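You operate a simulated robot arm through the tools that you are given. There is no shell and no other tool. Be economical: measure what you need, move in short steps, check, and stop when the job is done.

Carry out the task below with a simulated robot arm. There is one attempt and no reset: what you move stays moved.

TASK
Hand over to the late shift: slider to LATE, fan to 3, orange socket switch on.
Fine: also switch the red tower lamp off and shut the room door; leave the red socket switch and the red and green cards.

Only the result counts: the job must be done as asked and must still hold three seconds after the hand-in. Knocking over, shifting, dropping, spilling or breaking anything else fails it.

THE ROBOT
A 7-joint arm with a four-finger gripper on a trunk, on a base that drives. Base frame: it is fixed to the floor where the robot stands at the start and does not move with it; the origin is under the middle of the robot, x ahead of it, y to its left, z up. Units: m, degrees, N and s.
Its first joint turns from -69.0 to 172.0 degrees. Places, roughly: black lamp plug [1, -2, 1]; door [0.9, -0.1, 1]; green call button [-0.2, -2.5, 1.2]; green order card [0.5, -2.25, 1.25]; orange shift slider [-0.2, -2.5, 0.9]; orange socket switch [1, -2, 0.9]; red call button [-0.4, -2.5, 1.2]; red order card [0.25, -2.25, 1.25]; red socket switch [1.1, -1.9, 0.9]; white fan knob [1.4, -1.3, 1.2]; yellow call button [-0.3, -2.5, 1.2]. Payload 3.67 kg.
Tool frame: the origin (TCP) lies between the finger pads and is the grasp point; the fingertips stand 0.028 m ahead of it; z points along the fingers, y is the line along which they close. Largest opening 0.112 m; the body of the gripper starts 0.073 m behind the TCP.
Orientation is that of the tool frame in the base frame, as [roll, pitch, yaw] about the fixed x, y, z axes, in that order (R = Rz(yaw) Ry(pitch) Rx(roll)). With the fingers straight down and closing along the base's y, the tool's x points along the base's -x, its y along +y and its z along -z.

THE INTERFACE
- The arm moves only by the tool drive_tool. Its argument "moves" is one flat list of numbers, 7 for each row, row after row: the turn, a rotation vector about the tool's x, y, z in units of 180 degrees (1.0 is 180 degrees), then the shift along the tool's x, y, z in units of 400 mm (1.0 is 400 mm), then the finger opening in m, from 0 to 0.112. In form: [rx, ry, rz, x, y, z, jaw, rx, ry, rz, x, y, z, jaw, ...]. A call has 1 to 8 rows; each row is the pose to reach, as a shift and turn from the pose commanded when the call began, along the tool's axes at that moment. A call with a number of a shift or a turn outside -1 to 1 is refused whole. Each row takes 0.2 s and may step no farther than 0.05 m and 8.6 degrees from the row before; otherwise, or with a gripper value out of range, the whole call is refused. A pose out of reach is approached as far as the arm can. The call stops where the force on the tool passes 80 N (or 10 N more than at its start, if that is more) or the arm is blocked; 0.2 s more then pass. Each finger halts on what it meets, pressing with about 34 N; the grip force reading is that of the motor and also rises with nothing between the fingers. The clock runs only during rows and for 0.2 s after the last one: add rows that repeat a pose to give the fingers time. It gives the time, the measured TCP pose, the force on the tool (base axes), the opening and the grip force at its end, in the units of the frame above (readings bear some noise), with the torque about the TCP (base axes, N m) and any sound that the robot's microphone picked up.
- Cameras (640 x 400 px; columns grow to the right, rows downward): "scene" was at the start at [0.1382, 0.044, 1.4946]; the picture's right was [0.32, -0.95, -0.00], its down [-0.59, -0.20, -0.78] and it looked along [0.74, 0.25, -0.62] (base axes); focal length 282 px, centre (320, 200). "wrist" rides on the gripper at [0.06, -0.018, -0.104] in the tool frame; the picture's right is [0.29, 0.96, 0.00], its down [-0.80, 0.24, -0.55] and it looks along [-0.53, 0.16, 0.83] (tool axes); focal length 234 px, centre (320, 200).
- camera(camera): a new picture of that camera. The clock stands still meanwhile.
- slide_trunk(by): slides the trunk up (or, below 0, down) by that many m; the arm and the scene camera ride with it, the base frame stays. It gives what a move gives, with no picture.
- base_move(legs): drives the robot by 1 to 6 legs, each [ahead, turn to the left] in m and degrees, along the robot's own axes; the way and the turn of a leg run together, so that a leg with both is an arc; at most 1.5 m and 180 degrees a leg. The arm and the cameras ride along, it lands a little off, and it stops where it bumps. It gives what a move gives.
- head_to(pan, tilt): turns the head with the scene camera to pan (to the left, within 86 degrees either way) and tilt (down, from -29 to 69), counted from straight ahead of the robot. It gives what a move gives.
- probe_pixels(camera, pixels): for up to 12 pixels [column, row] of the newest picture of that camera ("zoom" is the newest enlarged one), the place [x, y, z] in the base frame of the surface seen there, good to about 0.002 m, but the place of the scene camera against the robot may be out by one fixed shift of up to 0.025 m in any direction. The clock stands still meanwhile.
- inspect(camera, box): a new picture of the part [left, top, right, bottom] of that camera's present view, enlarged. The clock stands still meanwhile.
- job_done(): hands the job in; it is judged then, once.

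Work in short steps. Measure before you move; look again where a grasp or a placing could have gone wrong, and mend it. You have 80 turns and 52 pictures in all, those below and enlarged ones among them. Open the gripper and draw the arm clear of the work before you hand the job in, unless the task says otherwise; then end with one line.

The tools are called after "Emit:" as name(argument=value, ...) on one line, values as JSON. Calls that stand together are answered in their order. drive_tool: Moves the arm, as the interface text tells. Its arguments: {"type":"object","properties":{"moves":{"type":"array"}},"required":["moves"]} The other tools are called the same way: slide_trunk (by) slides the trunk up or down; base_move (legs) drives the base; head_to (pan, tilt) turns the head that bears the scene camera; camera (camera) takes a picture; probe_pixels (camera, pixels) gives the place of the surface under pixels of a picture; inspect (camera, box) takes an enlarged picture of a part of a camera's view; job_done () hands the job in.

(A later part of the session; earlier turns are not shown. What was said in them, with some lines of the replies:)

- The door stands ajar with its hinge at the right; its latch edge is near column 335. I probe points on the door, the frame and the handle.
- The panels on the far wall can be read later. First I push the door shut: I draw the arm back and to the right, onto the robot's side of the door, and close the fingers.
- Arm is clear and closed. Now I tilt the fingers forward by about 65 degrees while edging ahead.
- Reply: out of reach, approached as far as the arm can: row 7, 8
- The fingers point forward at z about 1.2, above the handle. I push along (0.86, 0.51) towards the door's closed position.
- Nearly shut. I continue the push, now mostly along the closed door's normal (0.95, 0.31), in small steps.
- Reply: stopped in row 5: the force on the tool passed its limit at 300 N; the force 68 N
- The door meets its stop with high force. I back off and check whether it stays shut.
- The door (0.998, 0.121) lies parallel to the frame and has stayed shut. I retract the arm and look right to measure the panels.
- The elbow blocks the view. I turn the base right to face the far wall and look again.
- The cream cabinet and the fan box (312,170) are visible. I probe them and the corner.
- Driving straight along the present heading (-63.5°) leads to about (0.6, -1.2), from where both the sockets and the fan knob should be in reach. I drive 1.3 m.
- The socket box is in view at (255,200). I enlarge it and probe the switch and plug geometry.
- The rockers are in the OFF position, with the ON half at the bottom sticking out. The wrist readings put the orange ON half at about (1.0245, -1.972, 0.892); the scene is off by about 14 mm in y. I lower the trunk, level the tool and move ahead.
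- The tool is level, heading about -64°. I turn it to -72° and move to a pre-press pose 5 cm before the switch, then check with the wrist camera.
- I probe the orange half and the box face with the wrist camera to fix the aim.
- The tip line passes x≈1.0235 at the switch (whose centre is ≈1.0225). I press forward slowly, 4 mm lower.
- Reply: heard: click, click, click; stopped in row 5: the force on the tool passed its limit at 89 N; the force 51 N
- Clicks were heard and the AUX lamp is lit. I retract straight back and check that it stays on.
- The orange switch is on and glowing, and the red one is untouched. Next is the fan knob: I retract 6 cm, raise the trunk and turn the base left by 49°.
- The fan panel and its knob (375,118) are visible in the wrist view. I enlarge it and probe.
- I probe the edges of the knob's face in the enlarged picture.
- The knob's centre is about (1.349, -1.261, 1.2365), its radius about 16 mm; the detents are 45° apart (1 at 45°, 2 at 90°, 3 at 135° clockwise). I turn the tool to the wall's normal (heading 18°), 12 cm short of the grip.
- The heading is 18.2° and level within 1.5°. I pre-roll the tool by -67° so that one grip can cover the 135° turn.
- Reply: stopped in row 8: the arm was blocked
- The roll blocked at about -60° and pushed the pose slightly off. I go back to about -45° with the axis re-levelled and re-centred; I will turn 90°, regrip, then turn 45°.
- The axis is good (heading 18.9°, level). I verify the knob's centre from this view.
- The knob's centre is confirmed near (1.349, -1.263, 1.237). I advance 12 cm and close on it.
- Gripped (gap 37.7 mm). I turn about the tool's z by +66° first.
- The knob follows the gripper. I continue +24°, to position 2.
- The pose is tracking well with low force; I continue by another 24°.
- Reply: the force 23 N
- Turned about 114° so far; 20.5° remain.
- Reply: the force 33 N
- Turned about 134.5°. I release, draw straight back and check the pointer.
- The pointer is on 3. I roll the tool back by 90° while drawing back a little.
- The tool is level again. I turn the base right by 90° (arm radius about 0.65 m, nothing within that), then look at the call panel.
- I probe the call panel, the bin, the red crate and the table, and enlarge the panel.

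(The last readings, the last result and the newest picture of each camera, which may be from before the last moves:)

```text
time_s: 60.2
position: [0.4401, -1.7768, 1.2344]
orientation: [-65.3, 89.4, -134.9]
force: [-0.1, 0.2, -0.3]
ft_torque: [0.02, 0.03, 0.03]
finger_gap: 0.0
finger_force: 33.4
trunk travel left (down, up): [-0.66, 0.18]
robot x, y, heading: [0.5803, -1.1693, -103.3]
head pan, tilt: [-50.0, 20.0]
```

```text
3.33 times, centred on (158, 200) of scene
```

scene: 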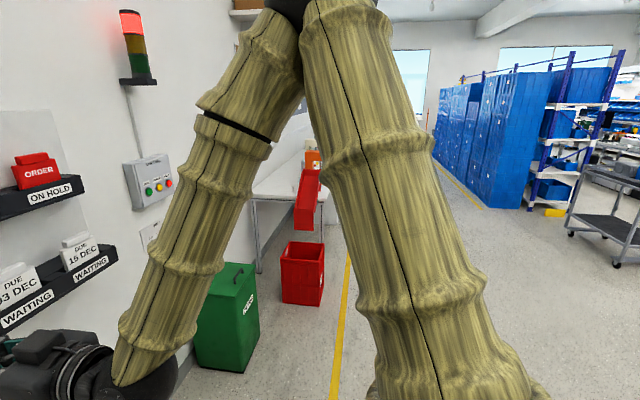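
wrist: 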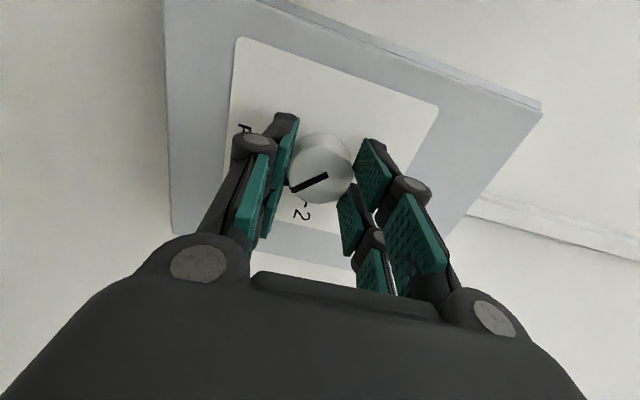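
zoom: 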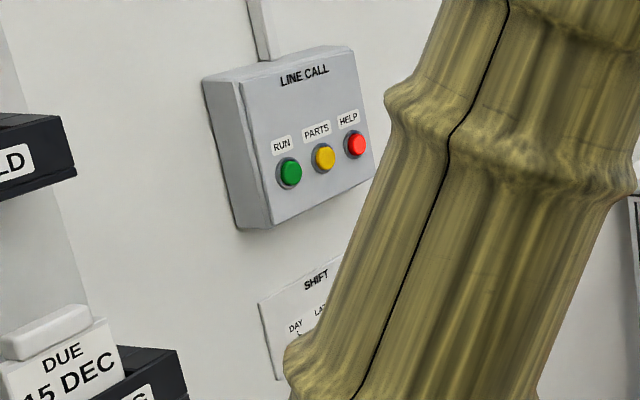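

HELP (red) is the button for the red lamp, at about (-0.34, -2.48, 1.17). I drive to about (-0.1, -1.65), heading -104°.

Emit:
base_move(legs=[[0, -41.6], [0.83, 0], [0, 41]])

Emit:
head_to(pan=20, tilt=20)

Emit:
camera(camera="scene")

Emit:
camera(camera="wrist")

```text
time_s: 68.4
position: [-0.2306, -2.2591, 1.2335]
orientation: [-66.1, 89.4, -136.0]
force: [0.6, 0.2, 0.1]
ft_torque: [-0.02, -0.01, -0.02]
finger_gap: 0.0001
finger_force: 34.2
trunk travel left (down, up): [-0.66, 0.18]
robot x, y, heading: [-0.0913, -1.6542, -103.6]
head pan, tilt: [-50.0, 20.0]
```

```text
time_s: 69.8
position: [-0.2303, -2.2573, 1.2339]
orientation: [-65.1, 89.4, -135.0]
force: [-0.2, 0.5, 0.6]
ft_torque: [-0.01, -0.02, -0.02]
finger_gap: 0.0001
finger_force: 33.9
trunk travel left (down, up): [-0.66, 0.18]
robot x, y, heading: [-0.0892, -1.6535, -103.5]
head pan, tilt: [20.0, 20.0]
```

```text
20 pictures are left
```

scene: 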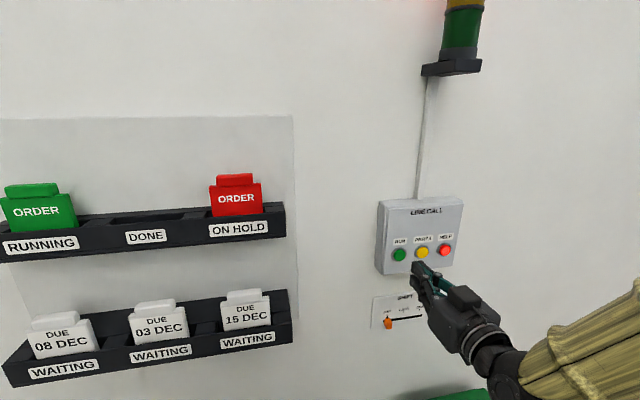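

```text
19 pictures are left
```

wrist: 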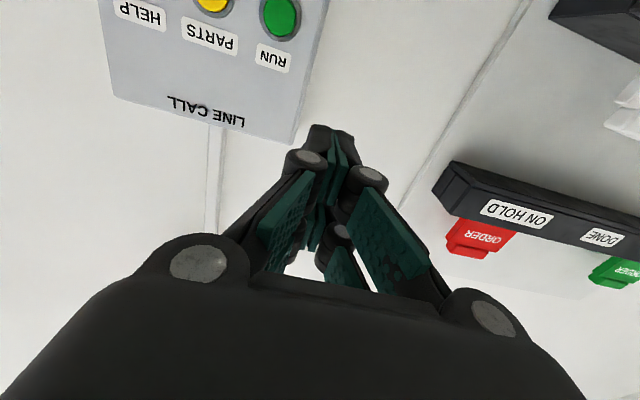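

Good view. I probe the buttons and slider in both cameras to correct the scene offset.

Emit:
probe_pixels(camera="scene", pixels=[[445, 250], [422, 253], [399, 255], [435, 270], [388, 323], [386, 317], [405, 303], [380, 312], [455, 215], [385, 210]])

Emit:
probe_pixels(camera="wrist", pixels=[[213, 3], [280, 18], [140, 15], [274, 57], [210, 37], [125, 60], [155, 60], [280, 130], [120, 90]])

Emit:
inspect(camera="scene", box=[365, 280, 445, 330])

```text
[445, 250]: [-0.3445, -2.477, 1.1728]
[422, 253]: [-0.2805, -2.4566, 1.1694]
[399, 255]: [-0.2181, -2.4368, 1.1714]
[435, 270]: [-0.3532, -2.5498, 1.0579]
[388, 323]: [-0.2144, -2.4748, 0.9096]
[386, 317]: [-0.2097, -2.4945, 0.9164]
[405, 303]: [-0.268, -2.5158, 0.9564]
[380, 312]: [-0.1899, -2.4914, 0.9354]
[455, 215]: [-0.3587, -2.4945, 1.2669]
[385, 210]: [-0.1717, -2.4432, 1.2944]
```

```text
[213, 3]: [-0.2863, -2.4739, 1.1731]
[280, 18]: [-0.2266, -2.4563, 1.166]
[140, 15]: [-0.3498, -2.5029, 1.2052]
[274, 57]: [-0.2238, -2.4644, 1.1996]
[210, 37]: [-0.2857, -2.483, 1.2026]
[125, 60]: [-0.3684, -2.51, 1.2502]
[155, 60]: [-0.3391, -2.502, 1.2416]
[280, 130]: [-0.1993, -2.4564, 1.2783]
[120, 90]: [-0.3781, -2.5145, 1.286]
```

```text
8.00 times, centred on (405, 305) of scene
```

zoom: 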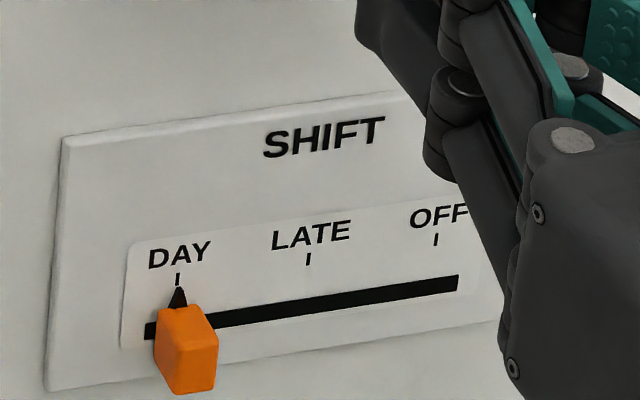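

The wrist/scene offset is about (-0.007, -0.018, 0), so the red button face is at (-0.3515, -2.495, 1.172). I move to 5 cm in front of it and check.

Emit:
drive_tool(moves=[0.003, 0, 0, 0.031, -0.096, 0.052, 0, 0.006, 0, 0, 0.062, -0.192, 0.104, 0, 0.009, 0, 0, 0.093, -0.288, 0.156, 0, 0.012, 0, 0, 0.124, -0.384, 0.207, 0, 0.014, 0, 0, 0.155, -0.48, 0.259, 0, 0.014, 0, 0, 0.155, -0.48, 0.259, 0])

Emit:
camera(camera="wrist")

Emit:
probe_pixels(camera="wrist", pixels=[[320, 110], [310, 120], [330, 105], [400, 120], [420, 140]])

```text
time_s: 71.2
position: [-0.3791, -2.4239, 1.1742]
orientation: [-63.3, 89.3, -135.6]
force: [1.1, -0.2, 1.1]
ft_torque: [0.0, 0.05, -0.04]
finger_gap: 0.0002
finger_force: 34.1
trunk travel left (down, up): [-0.66, 0.18]
robot x, y, heading: [-0.0902, -1.6534, -103.6]
head pan, tilt: [20.0, 20.0]
```

```text
17 pictures are left
```

wrist: 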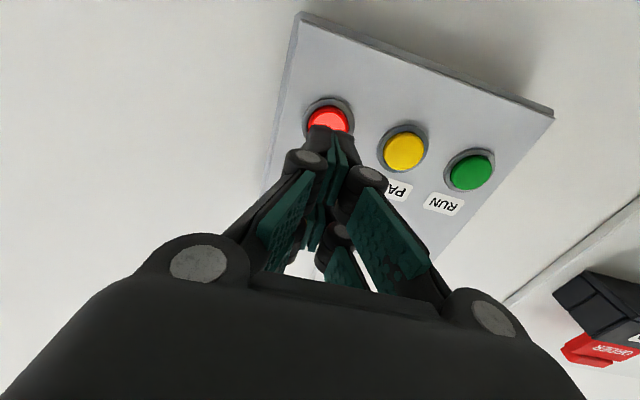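

```text
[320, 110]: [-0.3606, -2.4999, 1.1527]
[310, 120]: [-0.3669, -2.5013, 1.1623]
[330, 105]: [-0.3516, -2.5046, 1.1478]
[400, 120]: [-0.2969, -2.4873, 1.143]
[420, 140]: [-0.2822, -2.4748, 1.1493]
```

I probe the button centres from this view.

Emit:
probe_pixels(camera="wrist", pixels=[[404, 150], [471, 172], [330, 122], [309, 118], [349, 122], [404, 131], [404, 170], [385, 150], [424, 150]])

```text
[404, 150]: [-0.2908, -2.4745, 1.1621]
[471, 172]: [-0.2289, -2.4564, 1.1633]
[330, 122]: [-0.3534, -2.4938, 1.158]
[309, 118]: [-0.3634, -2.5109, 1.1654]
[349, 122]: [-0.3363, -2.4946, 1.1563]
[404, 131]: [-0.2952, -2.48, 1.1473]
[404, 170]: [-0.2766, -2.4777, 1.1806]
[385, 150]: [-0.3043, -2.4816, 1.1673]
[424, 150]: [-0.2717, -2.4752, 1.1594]
```

The red centre is (-0.351, -2.493, 1.164). I correct the aim by 10 mm down and 5.5 mm sideways and approach to just before contact.

Emit:
drive_tool(moves=[0, 0, 0, 0.025, 0.014, 0, 0, 0, 0, 0, 0.025, 0.014, 0.06, 0, 0, 0, 0, 0.025, 0.014, 0.105, 0, 0, 0, 0, 0.025, 0.014, 0.115, 0])

```text
time_s: 72.2
position: [-0.3589, -2.4652, 1.1632]
orientation: [-61.7, 89.4, -134.1]
force: [0.1, -0.3, 1.0]
ft_torque: [-0.01, 0.0, -0.01]
finger_gap: 0.0001
finger_force: 34.2
trunk travel left (down, up): [-0.66, 0.18]
robot x, y, heading: [-0.0899, -1.6546, -103.6]
head pan, tilt: [20.0, 20.0]
```

Just before contact. I press in 2–3 mm steps.

Emit:
drive_tool(moves=[0, 0, 0, 0, 0, 0.008, 0, 0, 0, 0, 0, 0, 0.015, 0])

```text
time_s: 72.8
position: [-0.3567, -2.4707, 1.1646]
orientation: [-64.6, 89.4, -137.0]
force: [-0.6, -0.1, -0.4]
ft_torque: [0.01, 0.0, 0.01]
finger_gap: 0.0057
finger_force: 35.5
trunk travel left (down, up): [-0.66, 0.18]
robot x, y, heading: [-0.0932, -1.6524, -103.4]
head pan, tilt: [20.0, 20.0]
```

Emit:
drive_tool(moves=[0, 0, 0, 0, 0, 0.008, 0, 0, 0, 0, 0, 0, 0.015, 0])

Emit:
camera(camera="wrist")

```text
time_s: 73.4
position: [-0.3548, -2.4753, 1.1646]
orientation: [-63.0, 89.4, -135.4]
force: [-1.8, 5.8, 0.5]
ft_torque: [0.0, 0.04, 0.01]
finger_gap: 0.0059
finger_force: 35.3
trunk travel left (down, up): [-0.66, 0.18]
robot x, y, heading: [-0.0883, -1.6534, -103.3]
head pan, tilt: [20.0, 20.0]
heard: click
```

```text
16 pictures are left
```

wrist: 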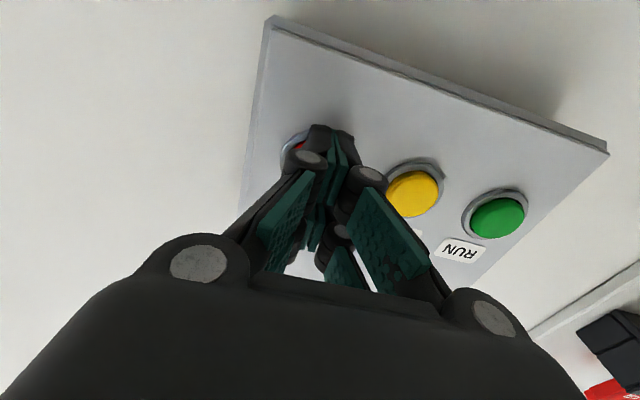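

One click, and the button has gone dark. I retract and look at the tower lamp.

Emit:
drive_tool(moves=[0, 0, 0, 0, 0, -0.05, 0, 0, 0, 0, 0, 0, -0.16, 0, 0, 0, 0, 0, 0, -0.28, 0, 0, 0, 0, 0, 0, -0.4, 0])

Emit:
head_to(pan=10, tilt=5)

Emit:
camera(camera="scene")

```text
time_s: 74.4
position: [-0.4007, -2.3229, 1.1647]
orientation: [-53.8, 89.4, -126.4]
force: [-0.2, 0.0, -0.5]
ft_torque: [0.01, -0.01, 0.01]
finger_gap: 0.0
finger_force: 35.6
trunk travel left (down, up): [-0.66, 0.18]
robot x, y, heading: [-0.0897, -1.6558, -103.3]
head pan, tilt: [20.0, 20.0]
```

```text
time_s: 75.2
position: [-0.4005, -2.3258, 1.1641]
orientation: [-61.2, 89.5, -133.6]
force: [0.0, 0.4, 0.0]
ft_torque: [0.0, -0.02, 0.01]
finger_gap: 0.0003
finger_force: 35.6
trunk travel left (down, up): [-0.66, 0.18]
robot x, y, heading: [-0.0927, -1.6535, -103.2]
head pan, tilt: [10.0, 5.0]
```

```text
15 pictures are left
```

scene: 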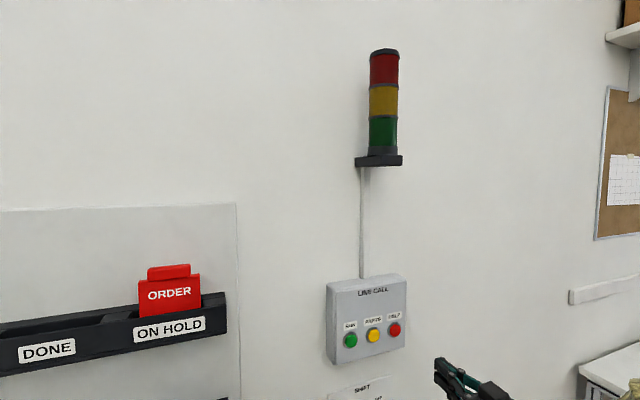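

The red tower lamp is off and the others stay dark. For the slider I lower the trunk by 0.25 m, open the fingers a little, and look.

Emit:
slide_trunk(by=-0.25)

Emit:
drive_tool(moves=[0, 0, 0, 0, 0.05, -0.08, 0.03, 0, 0, 0, 0, 0.12, -0.16, 0.06, 0, 0, 0, 0, 0.22, -0.18, 0.06, 0, 0, 0, 0, 0.32, -0.18, 0.06])

Emit:
camera(camera="wrist")

```text
time_s: 77.8
position: [-0.4007, -2.3248, 0.9157]
orientation: [-62.3, 89.4, -134.6]
force: [0.1, -0.6, -0.6]
ft_torque: [0.04, 0.02, -0.02]
finger_gap: 0.0
finger_force: 35.8
trunk travel left (down, up): [-0.41, 0.43]
robot x, y, heading: [-0.0906, -1.6542, -103.6]
head pan, tilt: [10.0, 5.0]
```

```text
time_s: 78.8
position: [-0.3053, -2.2542, 0.9068]
orientation: [-64.5, 89.2, -136.9]
force: [0.9, -0.1, -0.1]
ft_torque: [0.01, 0.01, 0.0]
finger_gap: 0.0599
finger_force: 0.1
out of reach, approached as far as the arm can: row 3, 4
trunk travel left (down, up): [-0.41, 0.43]
robot x, y, heading: [-0.0894, -1.6553, -103.3]
head pan, tilt: [10.0, 5.0]
```

```text
14 pictures are left
```

wrist: 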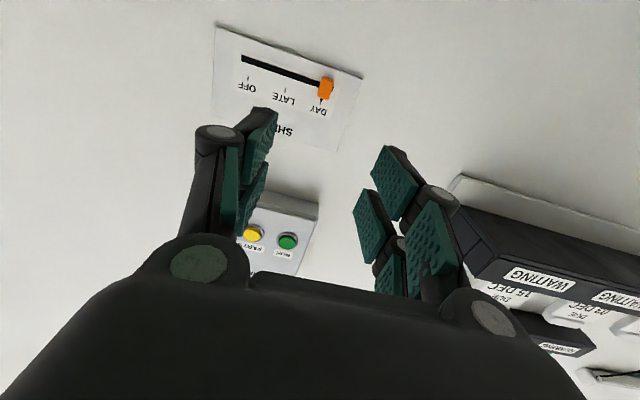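

The slider is visible at (325,88). I enlarge and probe it.

Emit:
inspect(camera="wrist", box=[210, 30, 370, 130])

Emit:
probe_pixels(camera="zoom", pixels=[[450, 230], [475, 235], [500, 245], [465, 200], [485, 250], [442, 280], [300, 245], [153, 190], [140, 130], [400, 195], [440, 215], [520, 215]])

```text
4.00 times, centred on (290, 80) of wrist
```

zoom: 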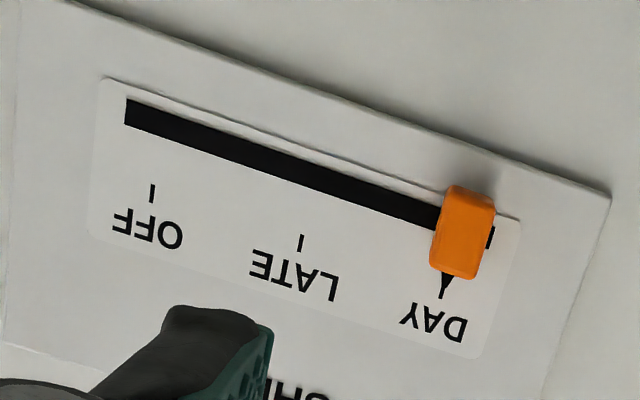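

```text
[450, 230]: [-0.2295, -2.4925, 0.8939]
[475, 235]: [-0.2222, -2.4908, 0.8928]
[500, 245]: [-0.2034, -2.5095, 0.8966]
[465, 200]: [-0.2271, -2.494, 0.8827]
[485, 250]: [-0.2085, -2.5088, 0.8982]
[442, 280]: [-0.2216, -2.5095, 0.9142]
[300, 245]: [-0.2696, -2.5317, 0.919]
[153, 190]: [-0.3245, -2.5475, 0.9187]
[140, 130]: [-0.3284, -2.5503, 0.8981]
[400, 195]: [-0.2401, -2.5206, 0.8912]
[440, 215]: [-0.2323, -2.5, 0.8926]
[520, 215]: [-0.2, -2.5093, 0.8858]
```

The slider knob's centre is about (-0.226, -2.492, 0.8925), and DAY to LATE is about 55 mm towards -y of the tool. I approach with the jaws 60 mm open.

Emit:
drive_tool(moves=[0, 0, 0, 0.012, 0.005, 0.11, 0.06, 0, 0, 0, 0.024, 0.01, 0.22, 0.06, 0, 0, 0, 0.0358, 0.01, 0.33, 0.06, 0, 0, 0, 0.0358, 0.01, 0.42, 0.06, 0, 0, 0, 0.0358, 0.01, 0.5, 0.06, 0, 0, 0, 0.0358, 0.01, 0.5, 0.06])

Emit:
camera(camera="wrist")

```text
time_s: 80.2
position: [-0.2408, -2.4425, 0.8953]
orientation: [-61.0, 89.4, -133.5]
force: [0.5, 0.0, -0.3]
ft_torque: [-0.02, 0.01, 0.01]
finger_gap: 0.0599
finger_force: 0.0
trunk travel left (down, up): [-0.41, 0.43]
robot x, y, heading: [-0.0941, -1.6507, -103.1]
head pan, tilt: [10.0, 5.0]
```

```text
12 pictures are left
```

wrist: 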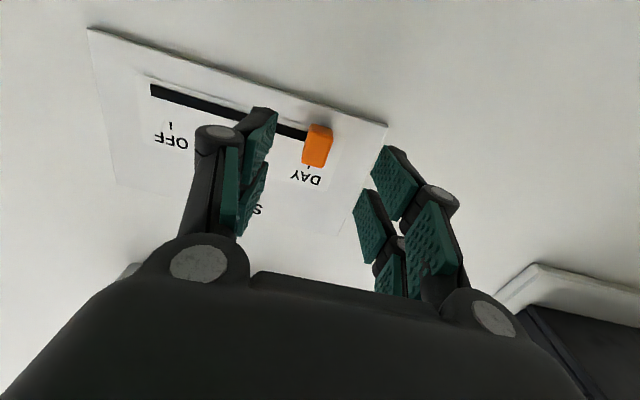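

It sits between the fingers. I advance 43 mm and close.

Emit:
drive_tool(moves=[0, 0, 0, 0.007, 0, 0.055, 0.06, 0, 0, 0, 0.007, 0, 0.105, 0.06, 0, 0, 0, 0.007, 0, 0.105, 0.06, 0, 0, 0, 0.007, 0, 0.105, 0.012, 0, 0, 0, 0.007, 0, 0.105, 0.012, 0, 0, 0, 0.007, 0, 0.105, 0.012])

```text
time_s: 81.6
position: [-0.2287, -2.483, 0.8931]
orientation: [-62.8, 89.4, -135.3]
force: [1.7, -2.2, -0.5]
ft_torque: [0.12, -0.29, 0.04]
finger_gap: 0.0174
finger_force: 45.0
trunk travel left (down, up): [-0.41, 0.43]
robot x, y, heading: [-0.0929, -1.6511, -103.5]
head pan, tilt: [10.0, 5.0]
```

Gripped (17.4 mm). I slide 55 mm along -y in small steps.

Emit:
drive_tool(moves=[0, 0, 0, 0, -0.03, 0, 0.012, 0, 0, 0, 0, -0.06, 0, 0.012, 0, 0, 0, 0, -0.09, 0, 0.012, 0, 0, 0, 0, -0.12, 0, 0.012, 0, 0, 0, 0, -0.1375, 0, 0.012, 0, 0, 0, 0, -0.1375, 0, 0.012])

Emit:
camera(camera="wrist")

```text
time_s: 83.0
position: [-0.2808, -2.4992, 0.8924]
orientation: [-59.3, 89.3, -131.7]
force: [8.2, -23.8, 9.4]
ft_torque: [-0.39, -0.48, 0.0]
finger_gap: 0.0174
finger_force: 44.9
trunk travel left (down, up): [-0.41, 0.43]
robot x, y, heading: [-0.0937, -1.6552, -103.3]
head pan, tilt: [10.0, 5.0]
```

```text
11 pictures are left
```

wrist: 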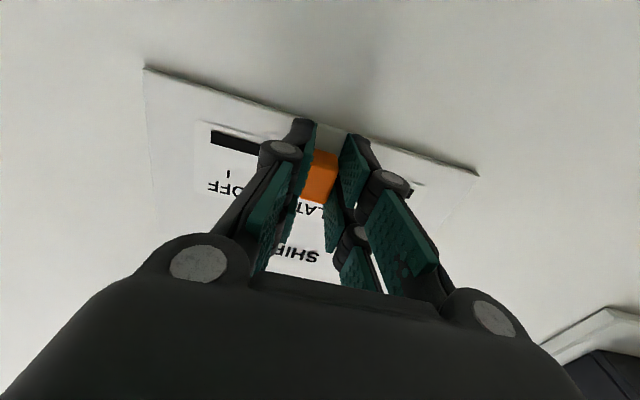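

Moved 54.5 mm. I release, draw straight back and check against the LATE tick.

Emit:
drive_tool(moves=[0, 0, 0, 0, 0, 0, 0.06, 0, 0, 0, 0, 0, 0, 0.06, 0, 0, 0, 0, 0, -0.1, 0.06, 0, 0, 0, 0, 0, -0.2, 0.06, 0, 0, 0, 0, 0, -0.3, 0.06])

Emit:
inspect(camera="wrist", box=[210, 50, 370, 150])

```text
time_s: 84.2
position: [-0.3198, -2.3842, 0.8895]
orientation: [-59.7, 89.4, -132.2]
force: [0.7, -0.6, -0.2]
ft_torque: [0.0, -0.01, -0.02]
finger_gap: 0.0599
finger_force: 0.0
trunk travel left (down, up): [-0.41, 0.43]
robot x, y, heading: [-0.0885, -1.6528, -103.1]
head pan, tilt: [10.0, 5.0]
```

```text
4.00 times, centred on (290, 100) of wrist
```

zoom: 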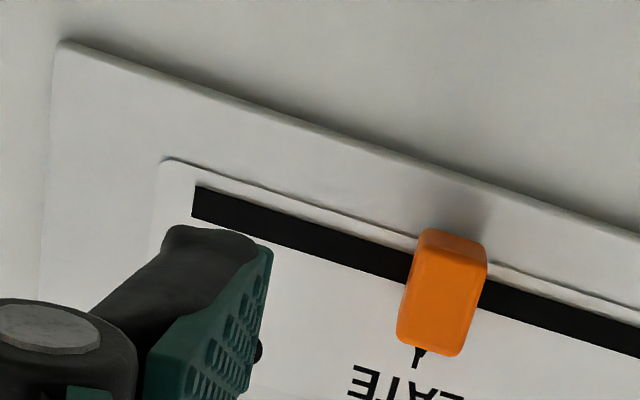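

The pointer sits on the LATE tick. I draw back farther, close the view with the scene camera, and do a final check of slider, lamp and cards.

Emit:
drive_tool(moves=[0, 0, 0, 0, -0.05, -0.1, 0.06, 0, 0, 0, 0, -0.12, -0.18, 0.06, 0, 0, 0, 0, -0.22, -0.22, 0.06])

Emit:
head_to(pan=20, tilt=20)

Emit:
camera(camera="scene")

```text
time_s: 85.0
position: [-0.4303, -2.3255, 0.8883]
orientation: [-58.9, 89.5, -131.5]
force: [-0.8, -0.9, -0.5]
ft_torque: [-0.01, 0.0, -0.01]
finger_gap: 0.0599
finger_force: 0.1
trunk travel left (down, up): [-0.41, 0.43]
robot x, y, heading: [-0.09, -1.6516, -103.3]
head pan, tilt: [10.0, 5.0]
```

```text
time_s: 85.7
position: [-0.4301, -2.3264, 0.8891]
orientation: [-62.2, 89.4, -134.6]
force: [-0.4, -0.3, -1.3]
ft_torque: [0.01, 0.01, 0.02]
finger_gap: 0.0602
finger_force: 0.1
trunk travel left (down, up): [-0.41, 0.43]
robot x, y, heading: [-0.0905, -1.6541, -103.2]
head pan, tilt: [20.0, 20.0]
```

```text
9 pictures are left
```

scene: 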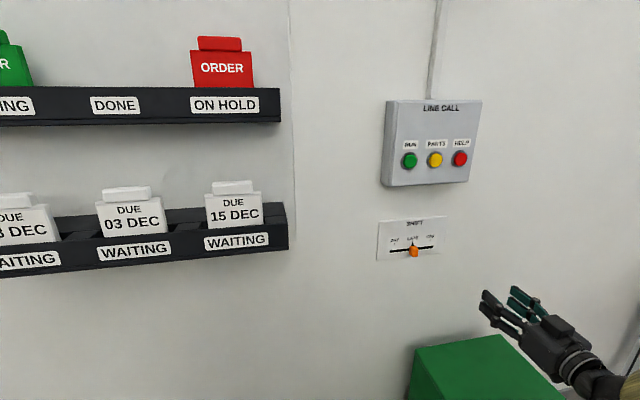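

All fine here. To confirm the sockets, fan and door, I back the base up 0.7 m and look left.

Emit:
base_move(legs=[[-0.7, 0], [0, 50]])

Emit:
head_to(pan=60, tilt=15)

Emit:
camera(camera="scene")

```text
time_s: 91.7
position: [0.3572, -1.6858, 0.8883]
orientation: [-62.2, 89.4, -85.4]
force: [0.8, 0.4, 0.2]
ft_torque: [0.04, 0.04, -0.03]
finger_gap: 0.06
finger_force: 0.0
trunk travel left (down, up): [-0.41, 0.43]
robot x, y, heading: [0.0657, -0.9882, -54.3]
head pan, tilt: [20.0, 20.0]
```

```text
time_s: 92.8
position: [0.3576, -1.6846, 0.8872]
orientation: [-61.7, 89.4, -84.9]
force: [0.2, 0.4, -0.7]
ft_torque: [0.02, -0.02, -0.01]
finger_gap: 0.06
finger_force: 0.1
trunk travel left (down, up): [-0.41, 0.43]
robot x, y, heading: [0.0668, -0.9856, -54.3]
head pan, tilt: [60.0, 15.0]
```

```text
8 pictures are left
```

scene: 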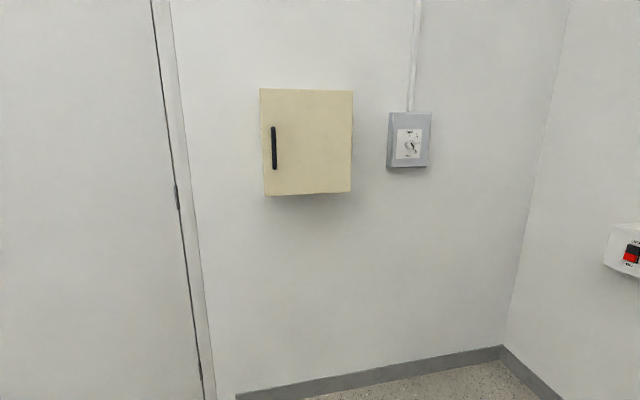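

Fan and cabinet are fine. I look farther left at the door's latch side and back to the right at the sockets.

Emit:
head_to(pan=86, tilt=15)

Emit:
camera(camera="scene")

Emit:
head_to(pan=10, tilt=20)

Emit:
camera(camera="scene")

```text
time_s: 93.7
position: [0.355, -1.6855, 0.8896]
orientation: [-62.1, 89.5, -85.3]
force: [0.6, 0.3, -0.6]
ft_torque: [-0.05, -0.01, 0.0]
finger_gap: 0.0599
finger_force: 0.1
trunk travel left (down, up): [-0.41, 0.43]
robot x, y, heading: [0.0646, -0.991, -54.1]
head pan, tilt: [85.9, 15.0]
```

```text
7 pictures are left
```

scene: 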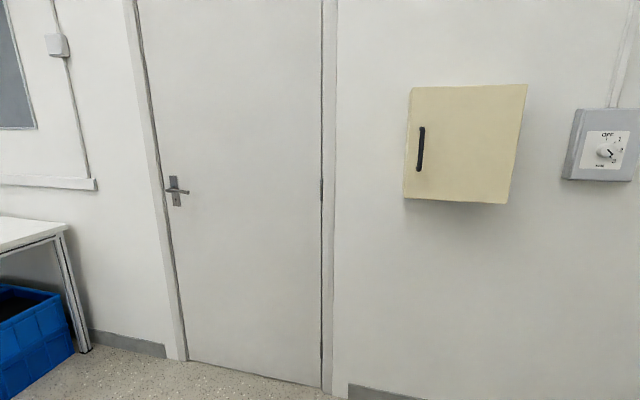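

```text
time_s: 95.2
position: [0.3572, -1.6858, 0.8887]
orientation: [-61.6, 89.4, -84.8]
force: [0.5, -0.1, 0.8]
ft_torque: [0.0, 0.02, -0.02]
finger_gap: 0.0601
finger_force: 0.0
trunk travel left (down, up): [-0.41, 0.43]
robot x, y, heading: [0.0669, -0.9933, -54.0]
head pan, tilt: [10.0, 20.0]
```

```text
6 pictures are left
```

scene: 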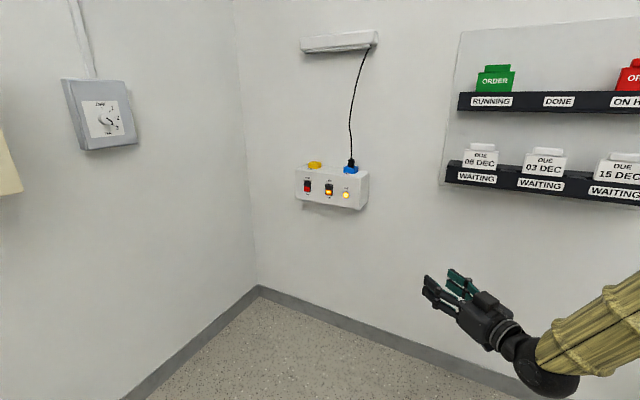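

The door is shut, the fan is on 3, the orange switch and AUX lamp are lit, the red switch and the cards are untouched, and the arm is clear. I hand in.

Emit:
job_done()

```text
The job is handed in.
```

The late-shift handover is done and handed in: slider on LATE, fan on 3, orange socket switch on, red tower lamp off and door shut, with the red socket switch and both cards left as they were.
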